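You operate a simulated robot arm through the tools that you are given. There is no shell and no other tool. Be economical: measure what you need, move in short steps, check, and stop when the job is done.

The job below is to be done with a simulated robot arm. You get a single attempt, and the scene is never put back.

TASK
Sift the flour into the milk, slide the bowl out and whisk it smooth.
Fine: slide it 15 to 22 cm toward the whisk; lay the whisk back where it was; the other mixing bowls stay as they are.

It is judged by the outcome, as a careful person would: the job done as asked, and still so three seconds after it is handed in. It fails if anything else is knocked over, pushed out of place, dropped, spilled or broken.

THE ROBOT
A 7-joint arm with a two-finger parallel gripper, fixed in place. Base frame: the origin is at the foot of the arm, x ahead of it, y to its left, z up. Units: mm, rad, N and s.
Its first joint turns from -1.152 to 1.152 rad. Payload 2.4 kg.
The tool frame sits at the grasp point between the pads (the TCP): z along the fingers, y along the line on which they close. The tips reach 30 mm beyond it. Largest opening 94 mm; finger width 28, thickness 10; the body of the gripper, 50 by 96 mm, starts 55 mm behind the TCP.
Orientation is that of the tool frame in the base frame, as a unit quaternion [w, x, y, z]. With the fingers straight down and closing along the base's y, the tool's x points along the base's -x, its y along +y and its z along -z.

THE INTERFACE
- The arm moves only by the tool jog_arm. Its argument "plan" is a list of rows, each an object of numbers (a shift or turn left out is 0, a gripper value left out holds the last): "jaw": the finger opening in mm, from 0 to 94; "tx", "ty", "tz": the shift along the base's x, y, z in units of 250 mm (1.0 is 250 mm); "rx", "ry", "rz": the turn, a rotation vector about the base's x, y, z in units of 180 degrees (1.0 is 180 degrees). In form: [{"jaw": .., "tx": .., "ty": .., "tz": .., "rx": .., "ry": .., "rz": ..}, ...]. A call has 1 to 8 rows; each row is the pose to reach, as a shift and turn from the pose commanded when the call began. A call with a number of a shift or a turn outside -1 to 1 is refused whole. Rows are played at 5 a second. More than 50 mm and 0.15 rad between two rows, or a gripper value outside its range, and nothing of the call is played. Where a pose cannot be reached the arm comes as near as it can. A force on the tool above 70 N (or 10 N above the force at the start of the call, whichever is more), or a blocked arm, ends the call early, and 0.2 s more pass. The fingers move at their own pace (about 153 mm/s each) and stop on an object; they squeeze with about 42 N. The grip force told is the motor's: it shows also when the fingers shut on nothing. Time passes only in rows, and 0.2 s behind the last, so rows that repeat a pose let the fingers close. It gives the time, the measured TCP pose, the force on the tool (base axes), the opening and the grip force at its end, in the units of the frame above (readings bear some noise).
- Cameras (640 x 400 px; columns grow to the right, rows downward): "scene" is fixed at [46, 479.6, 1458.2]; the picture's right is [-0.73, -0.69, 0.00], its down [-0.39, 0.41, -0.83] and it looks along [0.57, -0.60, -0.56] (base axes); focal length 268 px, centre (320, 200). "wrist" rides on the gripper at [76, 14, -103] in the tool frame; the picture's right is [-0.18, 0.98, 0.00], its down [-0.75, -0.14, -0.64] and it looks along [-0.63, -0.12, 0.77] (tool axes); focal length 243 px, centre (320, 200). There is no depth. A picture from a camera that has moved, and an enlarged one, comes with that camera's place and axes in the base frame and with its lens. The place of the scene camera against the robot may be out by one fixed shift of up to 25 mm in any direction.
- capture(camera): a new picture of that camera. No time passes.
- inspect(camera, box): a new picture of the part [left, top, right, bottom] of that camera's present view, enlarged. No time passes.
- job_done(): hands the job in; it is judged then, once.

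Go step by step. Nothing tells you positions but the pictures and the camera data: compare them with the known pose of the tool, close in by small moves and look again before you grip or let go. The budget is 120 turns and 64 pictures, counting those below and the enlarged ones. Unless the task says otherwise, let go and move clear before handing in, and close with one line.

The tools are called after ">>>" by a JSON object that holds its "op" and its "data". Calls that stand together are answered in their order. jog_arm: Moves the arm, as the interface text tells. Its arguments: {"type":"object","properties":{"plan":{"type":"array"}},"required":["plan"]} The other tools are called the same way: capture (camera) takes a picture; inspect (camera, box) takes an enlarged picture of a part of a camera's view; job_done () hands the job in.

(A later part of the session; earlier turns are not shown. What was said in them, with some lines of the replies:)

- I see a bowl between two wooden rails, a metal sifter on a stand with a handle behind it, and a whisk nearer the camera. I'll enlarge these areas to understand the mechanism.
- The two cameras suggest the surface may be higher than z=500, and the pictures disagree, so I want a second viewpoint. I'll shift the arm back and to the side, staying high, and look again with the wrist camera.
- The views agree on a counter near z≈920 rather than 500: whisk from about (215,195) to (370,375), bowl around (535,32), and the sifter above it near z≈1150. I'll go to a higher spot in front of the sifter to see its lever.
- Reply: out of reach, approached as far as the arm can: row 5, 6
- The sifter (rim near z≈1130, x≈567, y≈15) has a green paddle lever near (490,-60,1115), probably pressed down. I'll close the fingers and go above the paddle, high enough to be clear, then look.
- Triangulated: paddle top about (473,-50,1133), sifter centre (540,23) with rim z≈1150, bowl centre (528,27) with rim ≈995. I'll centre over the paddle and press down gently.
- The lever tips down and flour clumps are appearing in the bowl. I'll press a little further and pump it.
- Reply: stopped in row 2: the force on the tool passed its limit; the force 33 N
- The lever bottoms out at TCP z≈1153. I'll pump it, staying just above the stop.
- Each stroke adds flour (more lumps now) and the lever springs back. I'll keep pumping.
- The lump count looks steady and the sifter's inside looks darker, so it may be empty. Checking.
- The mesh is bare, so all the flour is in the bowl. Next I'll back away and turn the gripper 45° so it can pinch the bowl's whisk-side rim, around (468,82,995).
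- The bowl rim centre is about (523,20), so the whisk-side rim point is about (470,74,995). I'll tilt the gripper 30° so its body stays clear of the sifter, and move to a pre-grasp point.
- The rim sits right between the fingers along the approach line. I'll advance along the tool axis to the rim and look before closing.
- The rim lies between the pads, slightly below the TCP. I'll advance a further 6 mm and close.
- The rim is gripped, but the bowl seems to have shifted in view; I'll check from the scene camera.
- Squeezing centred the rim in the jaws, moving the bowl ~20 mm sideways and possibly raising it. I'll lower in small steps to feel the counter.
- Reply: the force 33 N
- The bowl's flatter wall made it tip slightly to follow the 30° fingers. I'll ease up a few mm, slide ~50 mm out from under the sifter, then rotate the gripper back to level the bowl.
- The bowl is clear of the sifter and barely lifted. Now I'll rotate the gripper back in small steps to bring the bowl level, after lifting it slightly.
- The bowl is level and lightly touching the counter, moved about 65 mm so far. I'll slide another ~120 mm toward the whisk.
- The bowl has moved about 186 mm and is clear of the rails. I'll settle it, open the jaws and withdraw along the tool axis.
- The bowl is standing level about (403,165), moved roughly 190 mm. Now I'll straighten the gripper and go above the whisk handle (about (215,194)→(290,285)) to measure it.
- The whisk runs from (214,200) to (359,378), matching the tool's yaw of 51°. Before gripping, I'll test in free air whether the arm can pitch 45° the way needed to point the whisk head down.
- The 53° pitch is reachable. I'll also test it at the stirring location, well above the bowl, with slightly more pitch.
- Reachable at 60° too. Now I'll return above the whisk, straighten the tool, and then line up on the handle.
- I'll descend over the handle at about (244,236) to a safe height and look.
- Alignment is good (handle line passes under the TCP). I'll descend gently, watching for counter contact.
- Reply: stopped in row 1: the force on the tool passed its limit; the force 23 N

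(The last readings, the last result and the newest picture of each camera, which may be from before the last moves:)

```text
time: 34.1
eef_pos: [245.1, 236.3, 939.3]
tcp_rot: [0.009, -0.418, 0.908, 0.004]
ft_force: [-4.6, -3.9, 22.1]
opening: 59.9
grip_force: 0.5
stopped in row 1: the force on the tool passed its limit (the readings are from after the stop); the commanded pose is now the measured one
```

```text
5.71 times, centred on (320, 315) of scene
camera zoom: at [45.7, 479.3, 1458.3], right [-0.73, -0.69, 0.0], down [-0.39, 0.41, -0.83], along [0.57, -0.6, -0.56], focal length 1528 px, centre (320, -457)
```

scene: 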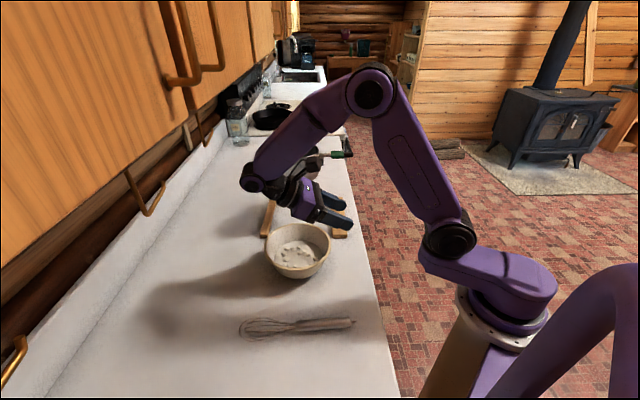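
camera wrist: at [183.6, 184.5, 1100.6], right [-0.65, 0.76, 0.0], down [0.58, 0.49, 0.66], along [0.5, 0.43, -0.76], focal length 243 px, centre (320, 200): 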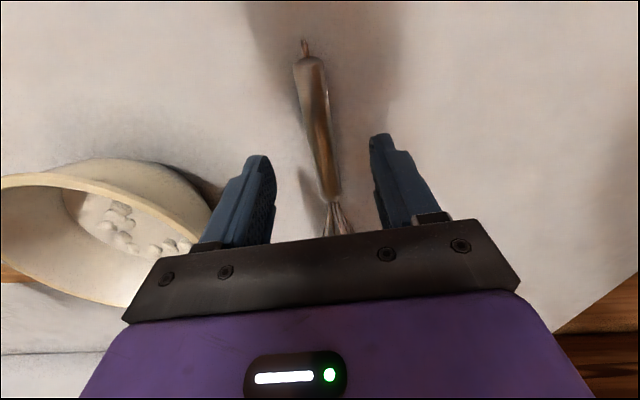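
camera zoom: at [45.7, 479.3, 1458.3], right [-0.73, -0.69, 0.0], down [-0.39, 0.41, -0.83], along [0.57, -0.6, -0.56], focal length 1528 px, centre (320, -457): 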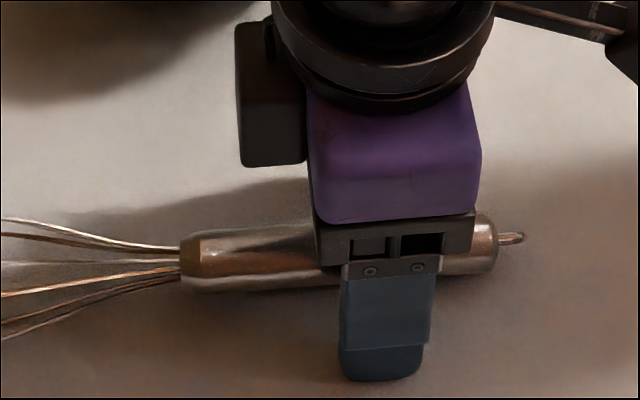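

The tips touched the counter at TCP z≈939.5, so the counter is z≈909. I'll lift 2.5 mm and close on the handle.

>>> {"op": "jog_arm", "data": {"plan": [{"tz": 0.01, "jaw": 60}, {"tz": 0.01, "jaw": 30}, {"tz": 0.01, "jaw": 10}, {"tz": 0.01, "jaw": 0}, {"tz": 0.01, "jaw": 0}]}}

>>> {"op": "inspect", "data": {"camera": "scene", "box": [220, 260, 380, 370]}}

```text
time: 35.3
eef_pos: [245.4, 236.6, 942.2]
tcp_rot: [0.009, -0.419, 0.908, 0.005]
ft_force: [0.0, 0.1, 0.2]
opening: 16.7
grip_force: 42.2
```

```text
3.64 times, centred on (300, 315) of scene
camera zoom: at [46.0, 479.6, 1458.2], right [-0.73, -0.69, 0.0], down [-0.39, 0.41, -0.83], along [0.57, -0.6, -0.56], focal length 973 px, centre (393, -218)
```

zoom: 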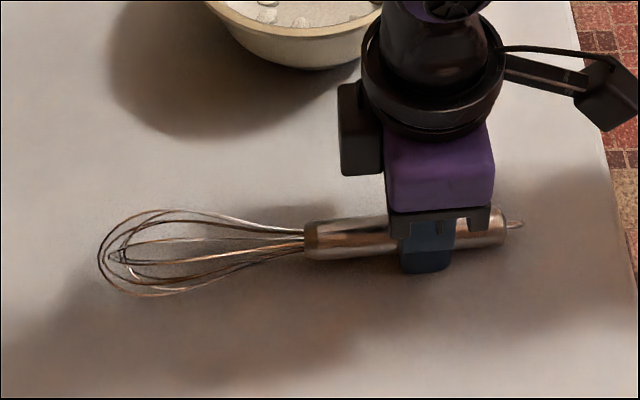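

The whisk is held (16.7 mm opening); the grip pose is (245,237,942), which I'll return to later. Lifting straight up.

>>> {"op": "jog_arm", "data": {"plan": [{"tz": 0.08}, {"tz": 0.24}, {"tz": 0.42}, {"tz": 0.6}, {"tz": 0.8}, {"tz": 1.0}, {"tz": 1.0}]}}

>>> {"op": "jog_arm", "data": {"plan": [{"rx": -0.0317, "ry": 0.027}, {"rx": -0.0633, "ry": 0.0541}, {"rx": -0.095, "ry": 0.0811}, {"rx": -0.1267, "ry": 0.1082}, {"rx": -0.1583, "ry": 0.1352}, {"rx": -0.19, "ry": 0.1622}, {"rx": -0.2217, "ry": 0.1893}, {"rx": -0.2533, "ry": 0.2163}]}}

>>> {"op": "capture", "data": {"camera": "scene"}}

```text
time: 36.9
eef_pos: [246.1, 236.2, 1197.3]
tcp_rot: [0.009, -0.419, 0.908, 0.005]
ft_force: [1.2, -0.3, -0.3]
opening: 16.7
grip_force: 42.1
```

```text
time: 38.7
eef_pos: [186.5, 263.4, 1163.2]
tcp_rot: [-0.426, -0.369, 0.803, -0.196]
ft_force: [-1.5, 0.4, -0.4]
opening: 16.6
grip_force: 41.6
out of reach, approached as far as the arm can: row 7, 8
```

```text
20 pictures are left
```

scene: 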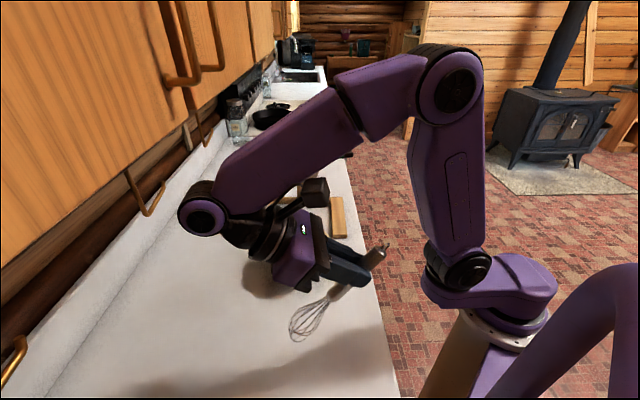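

The arm hit a reach limit there (TCP slid to (186,263,1163)) but still holds the whisk at ~57° pitch. I'll move toward the bowl, raising the whisk first so its head clears the rim.

>>> {"op": "jog_arm", "data": {"plan": [{"tx": 0.13, "ty": -0.1, "tz": 0.05}, {"tx": 0.26, "ty": -0.2, "tz": 0.1}, {"tx": 0.36, "ty": -0.3, "tz": 0.12}, {"tx": 0.36, "ty": -0.3, "tz": 0.12}]}}

>>> {"op": "inspect", "data": {"camera": "scene", "box": [200, 160, 400, 340]}}

```text
time: 39.7
eef_pos: [264.3, 174.9, 1179.9]
tcp_rot: [-0.424, -0.371, 0.803, -0.196]
ft_force: [0.3, 0.9, 0.2]
opening: 16.8
grip_force: 41.6
out of reach, approached as far as the arm can: row 1, 2, 3, 4
```

```text
2.22 times, centred on (300, 250) of scene
camera zoom: at [46.0, 479.6, 1458.2], right [-0.73, -0.69, 0.0], down [-0.39, 0.41, -0.83], along [0.57, -0.6, -0.56], focal length 594 px, centre (364, 89)
```

zoom: 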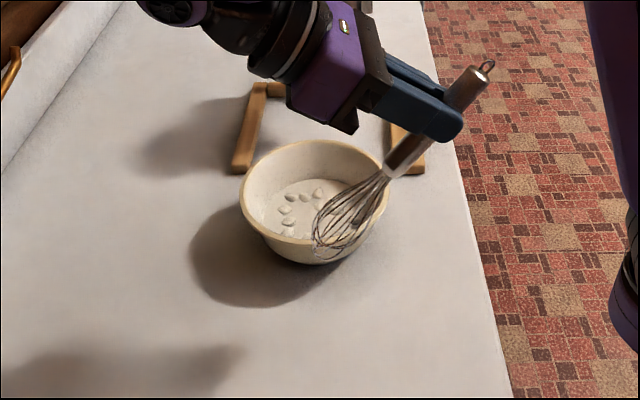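

The reach limit is height with steep pitch, so I'll flatten the pitch by 12° (raising the head), and cross over the rim that way.

>>> {"op": "jog_arm", "data": {"plan": [{"rx": 0.025, "ry": -0.0215}, {"rx": 0.0507, "ry": -0.0433, "tz": 0.02}, {"rx": 0.0507, "ry": -0.0433, "tx": 0.09, "ty": -0.12, "tz": 0.04}, {"rx": 0.0507, "ry": -0.0433, "tx": 0.18, "ty": -0.24, "tz": 0.04}, {"rx": 0.0507, "ry": -0.0433, "tx": 0.27, "ty": -0.36, "tz": 0.04}, {"rx": 0.0507, "ry": -0.0433, "tx": 0.27, "ty": -0.36, "tz": 0.04}]}}

>>> {"op": "inspect", "data": {"camera": "scene", "box": [200, 160, 400, 340]}}

```text
time: 41.1
eef_pos: [333.2, 85.2, 1188.6]
tcp_rot: [-0.338, -0.389, 0.843, -0.156]
ft_force: [0.4, 0.0, -0.8]
opening: 16.8
grip_force: 42.0
```

```text
2.22 times, centred on (300, 250) of scene
camera zoom: at [46.1, 479.5, 1458.2], right [-0.73, -0.69, 0.0], down [-0.39, 0.41, -0.83], along [0.57, -0.6, -0.56], focal length 594 px, centre (364, 89)
```

zoom: 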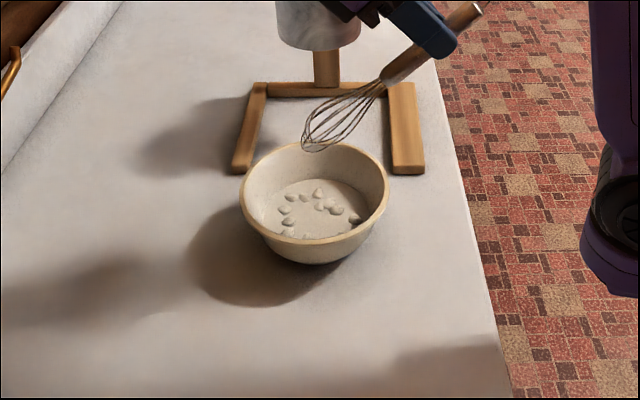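

The whisk head is over the bowl. I'll pitch it down again while lowering the head into the bowl, stopping above the bottom to look.

>>> {"op": "jog_arm", "data": {"plan": [{"tx": 0.04, "ty": 0.043, "tz": -0.06, "rx": -0.0169, "ry": 0.0144}, {"tx": 0.08, "ty": 0.086, "tz": -0.12, "rx": -0.0338, "ry": 0.0288}, {"tx": 0.116, "ty": 0.124, "tz": -0.18, "rx": -0.0507, "ry": 0.0433}, {"tx": 0.116, "ty": 0.124, "tz": -0.25, "rx": -0.0507, "ry": 0.0433}, {"tx": 0.116, "ty": 0.124, "tz": -0.31, "rx": -0.0507, "ry": 0.0433}, {"tx": 0.116, "ty": 0.124, "tz": -0.31, "rx": -0.0507, "ry": 0.0433}]}}

>>> {"op": "inspect", "data": {"camera": "scene", "box": [240, 180, 360, 300]}}

>>> {"op": "capture", "data": {"camera": "wrist"}}

```text
time: 42.5
eef_pos: [361.3, 115.0, 1109.3]
tcp_rot: [-0.425, -0.369, 0.803, -0.195]
ft_force: [-0.2, 0.7, -0.9]
opening: 16.8
grip_force: 42.4
```

```text
3.33 times, centred on (300, 240) of scene
camera zoom: at [46.0, 479.6, 1458.2], right [-0.73, -0.69, 0.0], down [-0.39, 0.41, -0.83], along [0.57, -0.6, -0.56], focal length 892 px, centre (387, 67)
```

zoom: 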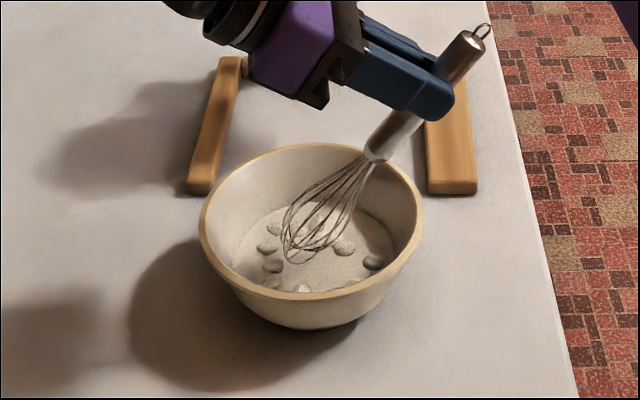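

```text
16 pictures are left
camera wrist: at [378.6, 157.8, 1231.1], right [-0.68, 0.72, -0.15], down [0.73, 0.63, -0.26], along [-0.09, -0.29, -0.95], focal length 243 px, centre (320, 200)
```

wrist: 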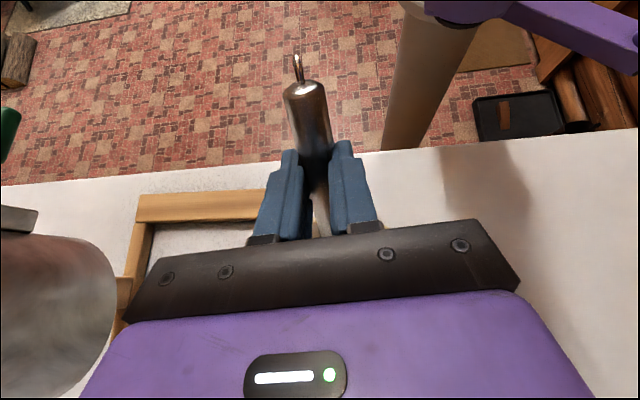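

The head is inside the bowl just above the mix. I'll lower 12 mm and make a small stirring circle, then check forces and the picture.

>>> {"op": "jog_arm", "data": {"plan": [{"tz": -0.03}, {"tz": -0.05}, {"tx": 0.05, "tz": -0.05}, {"ty": 0.05, "tz": -0.05}, {"tx": -0.05, "tz": -0.05}, {"ty": -0.05, "tz": -0.05}, {"tx": 0.05, "tz": -0.05}, {"tz": -0.05}]}}

>>> {"op": "inspect", "data": {"camera": "scene", "box": [240, 180, 360, 300]}}

```text
time: 44.3
eef_pos: [362.6, 117.1, 1096.4]
tcp_rot: [-0.424, -0.37, 0.803, -0.195]
ft_force: [0.3, -0.4, -0.7]
opening: 16.5
grip_force: 42.0
```

```text
3.33 times, centred on (300, 240) of scene
camera zoom: at [46.0, 479.6, 1458.2], right [-0.73, -0.69, 0.0], down [-0.39, 0.41, -0.83], along [0.57, -0.6, -0.56], focal length 892 px, centre (387, 67)
```

zoom: 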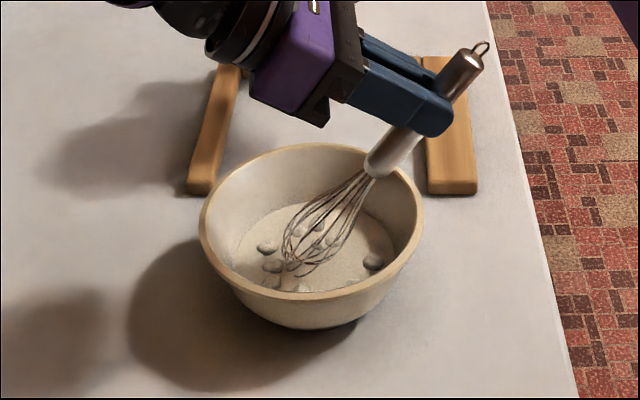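

No contact with walls, and the tip is just in the mix. I'll go 7 mm deeper and make wider circles.

>>> {"op": "jog_arm", "data": {"plan": [{"tz": -0.03}, {"tx": 0.07, "tz": -0.03}, {"tx": 0.05, "ty": 0.05, "tz": -0.03}, {"ty": 0.07, "tz": -0.03}, {"tx": -0.05, "ty": 0.05, "tz": -0.03}, {"tx": -0.07, "tz": -0.03}, {"tx": -0.05, "ty": -0.05, "tz": -0.03}, {"ty": -0.07, "tz": -0.03}]}}

>>> {"op": "jog_arm", "data": {"plan": [{"tx": 0.05, "ty": 0.02}, {"tx": 0.07, "ty": 0.07}, {"tx": 0.05, "ty": 0.12}, {"ty": 0.14}, {"tx": -0.05, "ty": 0.12}, {"tx": -0.07, "ty": 0.07}, {"tx": -0.05, "ty": 0.02}, {}]}}

>>> {"op": "inspect", "data": {"camera": "scene", "box": [240, 180, 360, 300]}}

```text
time: 46.1
eef_pos: [361.2, 98.6, 1088.8]
tcp_rot: [-0.424, -0.369, 0.804, -0.195]
ft_force: [-0.5, 0.2, -0.6]
opening: 16.6
grip_force: 42.2
```

```text
time: 47.9
eef_pos: [362.5, 99.0, 1088.5]
tcp_rot: [-0.424, -0.37, 0.803, -0.196]
ft_force: [-0.7, 0.3, -0.3]
opening: 16.7
grip_force: 41.6
```

```text
3.33 times, centred on (300, 240) of scene
camera zoom: at [46.0, 479.6, 1458.2], right [-0.73, -0.69, 0.0], down [-0.39, 0.41, -0.83], along [0.57, -0.6, -0.56], focal length 892 px, centre (387, 67)
```

zoom: 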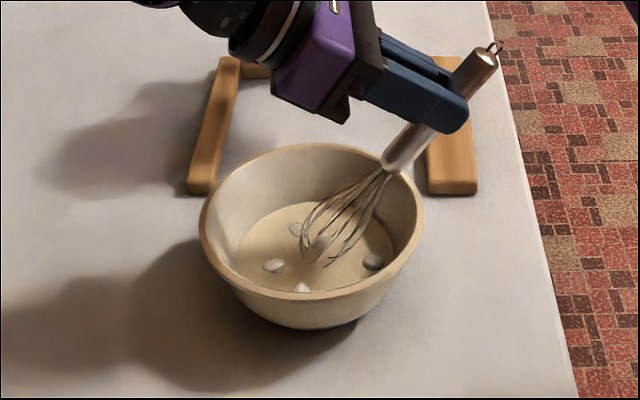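

It's working: fewer lumps and the mix is blending. More circles, slightly wider.

>>> {"op": "jog_arm", "data": {"plan": [{"tx": -0.06, "ty": 0.01}, {"tx": -0.085, "ty": 0.07}, {"tx": -0.06, "ty": 0.13}, {"ty": 0.155}, {"tx": 0.06, "ty": 0.13}, {"tx": 0.085, "ty": 0.07}, {"tx": 0.06, "ty": 0.01}, {"ty": -0.015}]}}

>>> {"op": "jog_arm", "data": {"plan": [{"tx": -0.06, "ty": 0.025}, {"tx": -0.085, "ty": 0.085}, {"tx": -0.06, "ty": 0.145}, {"ty": 0.17}, {"tx": 0.06, "ty": 0.145}, {"tx": 0.085, "ty": 0.085}, {"tx": 0.06, "ty": 0.025}, {"ty": 0.0}]}}

>>> {"op": "inspect", "data": {"camera": "scene", "box": [240, 180, 360, 300]}}

```text
time: 49.7
eef_pos: [362.4, 95.0, 1087.6]
tcp_rot: [-0.424, -0.37, 0.803, -0.196]
ft_force: [-0.1, 0.2, -1.0]
opening: 16.7
grip_force: 42.2
```

```text
time: 51.5
eef_pos: [360.7, 94.0, 1089.3]
tcp_rot: [-0.424, -0.369, 0.804, -0.195]
ft_force: [0.4, 0.0, -1.0]
opening: 16.9
grip_force: 42.4
```

```text
3.33 times, centred on (300, 240) of scene
camera zoom: at [46.0, 479.6, 1458.2], right [-0.73, -0.69, 0.0], down [-0.39, 0.41, -0.83], along [0.57, -0.6, -0.56], focal length 892 px, centre (387, 67)
```

zoom: 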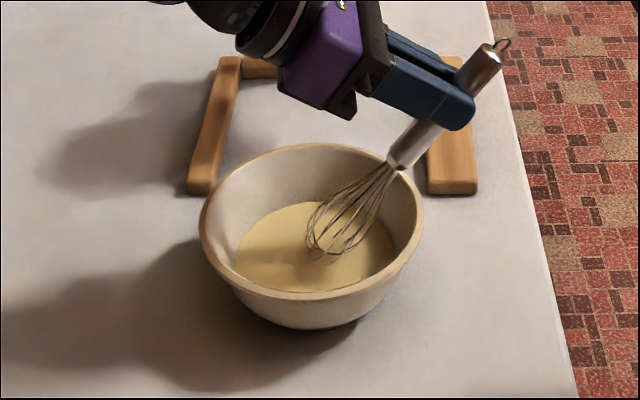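

The mix is now smooth with no lumps. One last circle for good measure, ending centred, then I'll lift out.

>>> {"op": "jog_arm", "data": {"plan": [{"tx": 0.06, "ty": 0.025}, {"tx": 0.085, "ty": 0.085}, {"tx": 0.06, "ty": 0.145}, {"ty": 0.17}, {"tx": -0.06, "ty": 0.145}, {"tx": -0.085, "ty": 0.085}, {"tx": -0.04, "ty": 0.085}, {"ty": 0.085}]}}

>>> {"op": "jog_arm", "data": {"plan": [{"tz": 0.1}, {"tz": 0.22}, {"tz": 0.3, "tx": -0.04, "ty": -0.043, "rx": 0.0169, "ry": -0.0144}, {"tz": 0.36, "tx": -0.08, "ty": -0.086, "rx": 0.0338, "ry": -0.0288}, {"tz": 0.4, "tx": -0.116, "ty": -0.124, "rx": 0.0507, "ry": -0.0433}, {"tz": 0.4, "tx": -0.116, "ty": -0.124, "rx": 0.0507, "ry": -0.0433}]}}

```text
time: 53.3
eef_pos: [362.8, 115.6, 1089.9]
tcp_rot: [-0.425, -0.369, 0.803, -0.196]
ft_force: [0.2, -0.7, -0.9]
opening: 16.8
grip_force: 42.3
```

```text
time: 54.7
eef_pos: [333.5, 83.4, 1191.7]
tcp_rot: [-0.339, -0.389, 0.842, -0.156]
ft_force: [0.0, -0.2, -0.9]
opening: 16.9
grip_force: 42.0
```

The whisk is out of the bowl, level pitch 45°. Now I'll flatten it back to horizontal while returning above its resting place.

>>> {"op": "jog_arm", "data": {"plan": [{"rx": 0.0317, "ry": -0.027}, {"rx": 0.0634, "ry": -0.054, "tx": -0.03, "ty": 0.06}, {"rx": 0.0951, "ry": -0.081, "tx": -0.1, "ty": 0.18}, {"rx": 0.1268, "ry": -0.108, "tx": -0.18, "ty": 0.31}, {"rx": 0.1585, "ry": -0.135, "tx": -0.26, "ty": 0.45}, {"rx": 0.1903, "ry": -0.1621, "tx": -0.32, "ty": 0.56}, {"rx": 0.1903, "ry": -0.1621, "tx": -0.352, "ty": 0.613}, {"rx": 0.1903, "ry": -0.1621, "tx": -0.352, "ty": 0.613}]}}

>>> {"op": "inspect", "data": {"camera": "scene", "box": [200, 160, 400, 360]}}

```text
time: 56.5
eef_pos: [245.3, 236.8, 1190.1]
tcp_rot: [0.01, -0.418, 0.908, 0.005]
ft_force: [0.8, 0.2, -0.5]
opening: 16.7
grip_force: 41.8
```

```text
2.00 times, centred on (300, 260) of scene
camera zoom: at [46.0, 479.6, 1458.2], right [-0.73, -0.69, 0.0], down [-0.39, 0.41, -0.83], along [0.57, -0.6, -0.56], focal length 535 px, centre (360, 80)
```

zoom: 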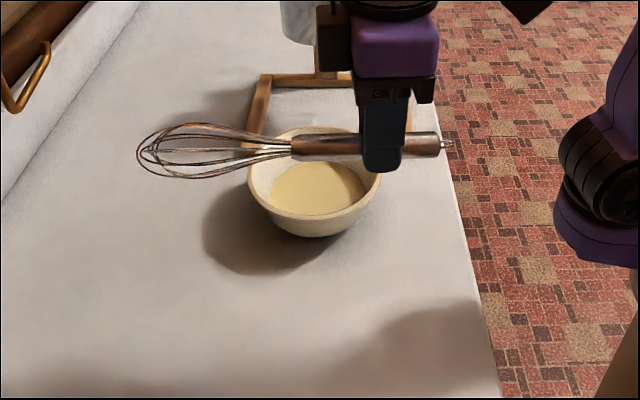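

The whisk is horizontal in its original orientation, above its spot. Lowering to just above the counter.

>>> {"op": "jog_arm", "data": {"plan": [{"tz": -0.18}, {"tz": -0.36}, {"tz": -0.54}, {"tz": -0.7}, {"tz": -0.84}, {"tz": -0.92}, {"tz": -0.95}, {"tz": -0.95}]}}

>>> {"op": "inspect", "data": {"camera": "scene", "box": [220, 260, 380, 370]}}

```text
time: 58.3
eef_pos: [245.4, 239.2, 953.8]
tcp_rot: [0.01, -0.419, 0.908, 0.005]
ft_force: [0.3, -0.3, -1.6]
opening: 16.8
grip_force: 41.2
```

```text
3.64 times, centred on (300, 315) of scene
camera zoom: at [46.0, 479.6, 1458.2], right [-0.73, -0.69, 0.0], down [-0.39, 0.41, -0.83], along [0.57, -0.6, -0.56], focal length 973 px, centre (393, -218)
```

zoom: 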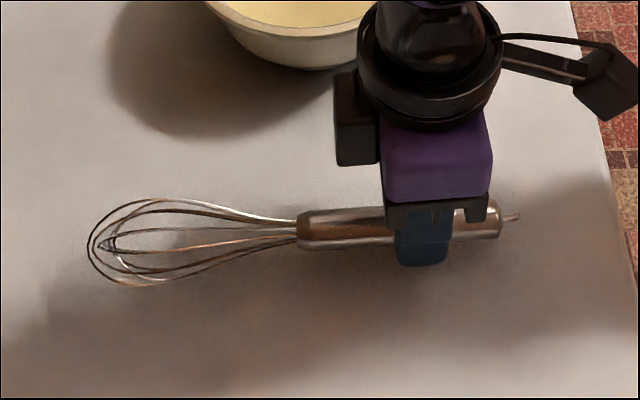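

It matches the original position to a few mm. I'll correct ~2 mm, lower the last 11 mm, open, and rise straight up.

>>> {"op": "jog_arm", "data": {"plan": [{"tx": -0.006, "ty": -0.007, "tz": -0.025}, {"tx": -0.006, "ty": -0.007, "tz": -0.044}, {"tx": -0.006, "ty": -0.007, "tz": -0.044}]}}

>>> {"op": "inspect", "data": {"camera": "scene", "box": [220, 260, 380, 370]}}

```text
time: 59.1
eef_pos: [243.7, 237.7, 941.4]
tcp_rot: [0.01, -0.418, 0.908, 0.006]
ft_force: [0.2, -0.9, 1.6]
opening: 17.1
grip_force: 41.6
```

```text
3.64 times, centred on (300, 315) of scene
camera zoom: at [46.0, 479.5, 1458.2], right [-0.73, -0.69, 0.0], down [-0.39, 0.41, -0.83], along [0.57, -0.6, -0.56], focal length 973 px, centre (393, -218)
```

zoom: 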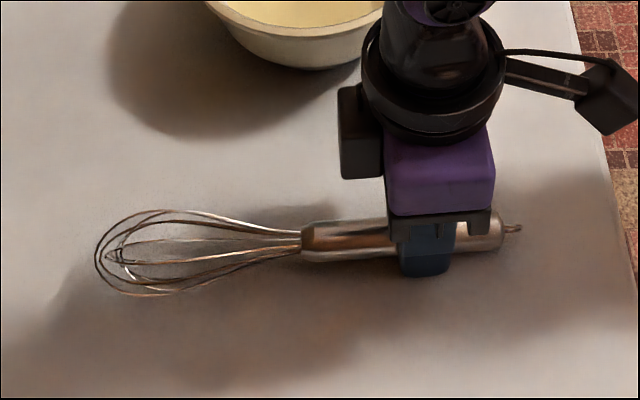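

The whisk is on the counter within about 1–2 mm of its original picture position. Opening and lifting clear.

>>> {"op": "jog_arm", "data": {"plan": [{"jaw": 22}, {"jaw": 40}, {"jaw": 60}, {"jaw": 60}, {"tz": 0.15, "jaw": 60}, {"tz": 0.35}, {"tz": 0.55}, {"tz": 0.75}]}}

>>> {"op": "jog_arm", "data": {"plan": [{"tx": -0.15}, {"tx": -0.15}, {"tx": -0.15}, {"tx": -0.15}]}}

>>> {"op": "capture", "data": {"camera": "scene"}}

>>> {"op": "inspect", "data": {"camera": "scene", "box": [220, 290, 380, 370]}}

```text
time: 60.9
eef_pos: [242.2, 235.5, 1130.1]
tcp_rot: [0.009, -0.418, 0.908, 0.005]
ft_force: [-0.6, 0.3, 1.0]
opening: 60.1
grip_force: 0.0
```

```text
time: 61.9
eef_pos: [206.0, 235.6, 1129.5]
tcp_rot: [0.009, -0.419, 0.908, 0.005]
ft_force: [-0.4, 0.4, -0.6]
opening: 60.1
grip_force: 0.1
```

```text
9 pictures are left
```

scene: 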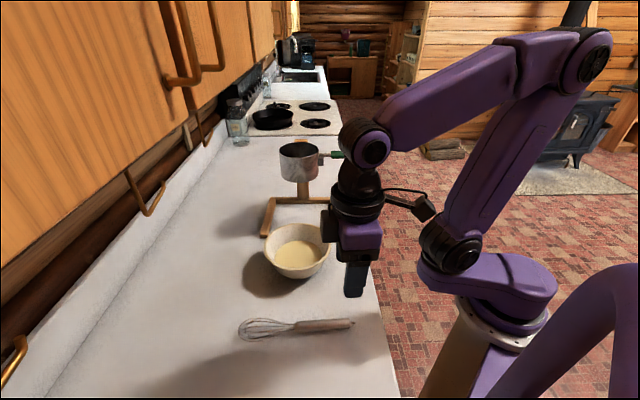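

```text
4.00 times, centred on (300, 330) of scene
camera zoom: at [46.0, 479.6, 1458.2], right [-0.73, -0.69, 0.0], down [-0.39, 0.41, -0.83], along [0.57, -0.6, -0.56], focal length 1070 px, centre (400, -320)
```

zoom: 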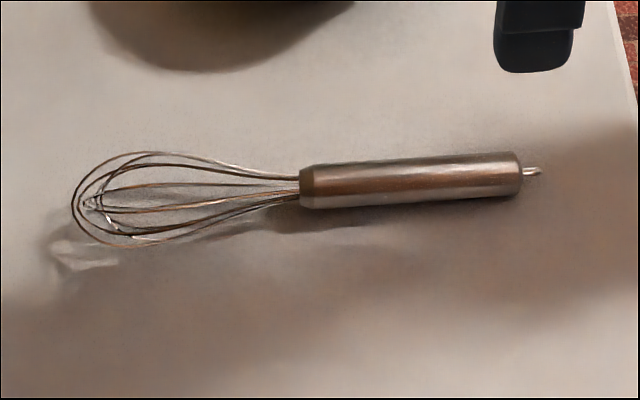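

The flour is all in the bowl and the mix is smooth. The bowl stands upright about 19 cm out, the whisk is back in its place and the stand hasn't moved, so I'm handing in.

>>> {"op": "job_done", "data": {}}

```text
The job is handed in.
```

The flour is sifted into the milk, the bowl is about 19 cm out toward the whisk, the mix is whisked smooth, and the whisk is back where it was.
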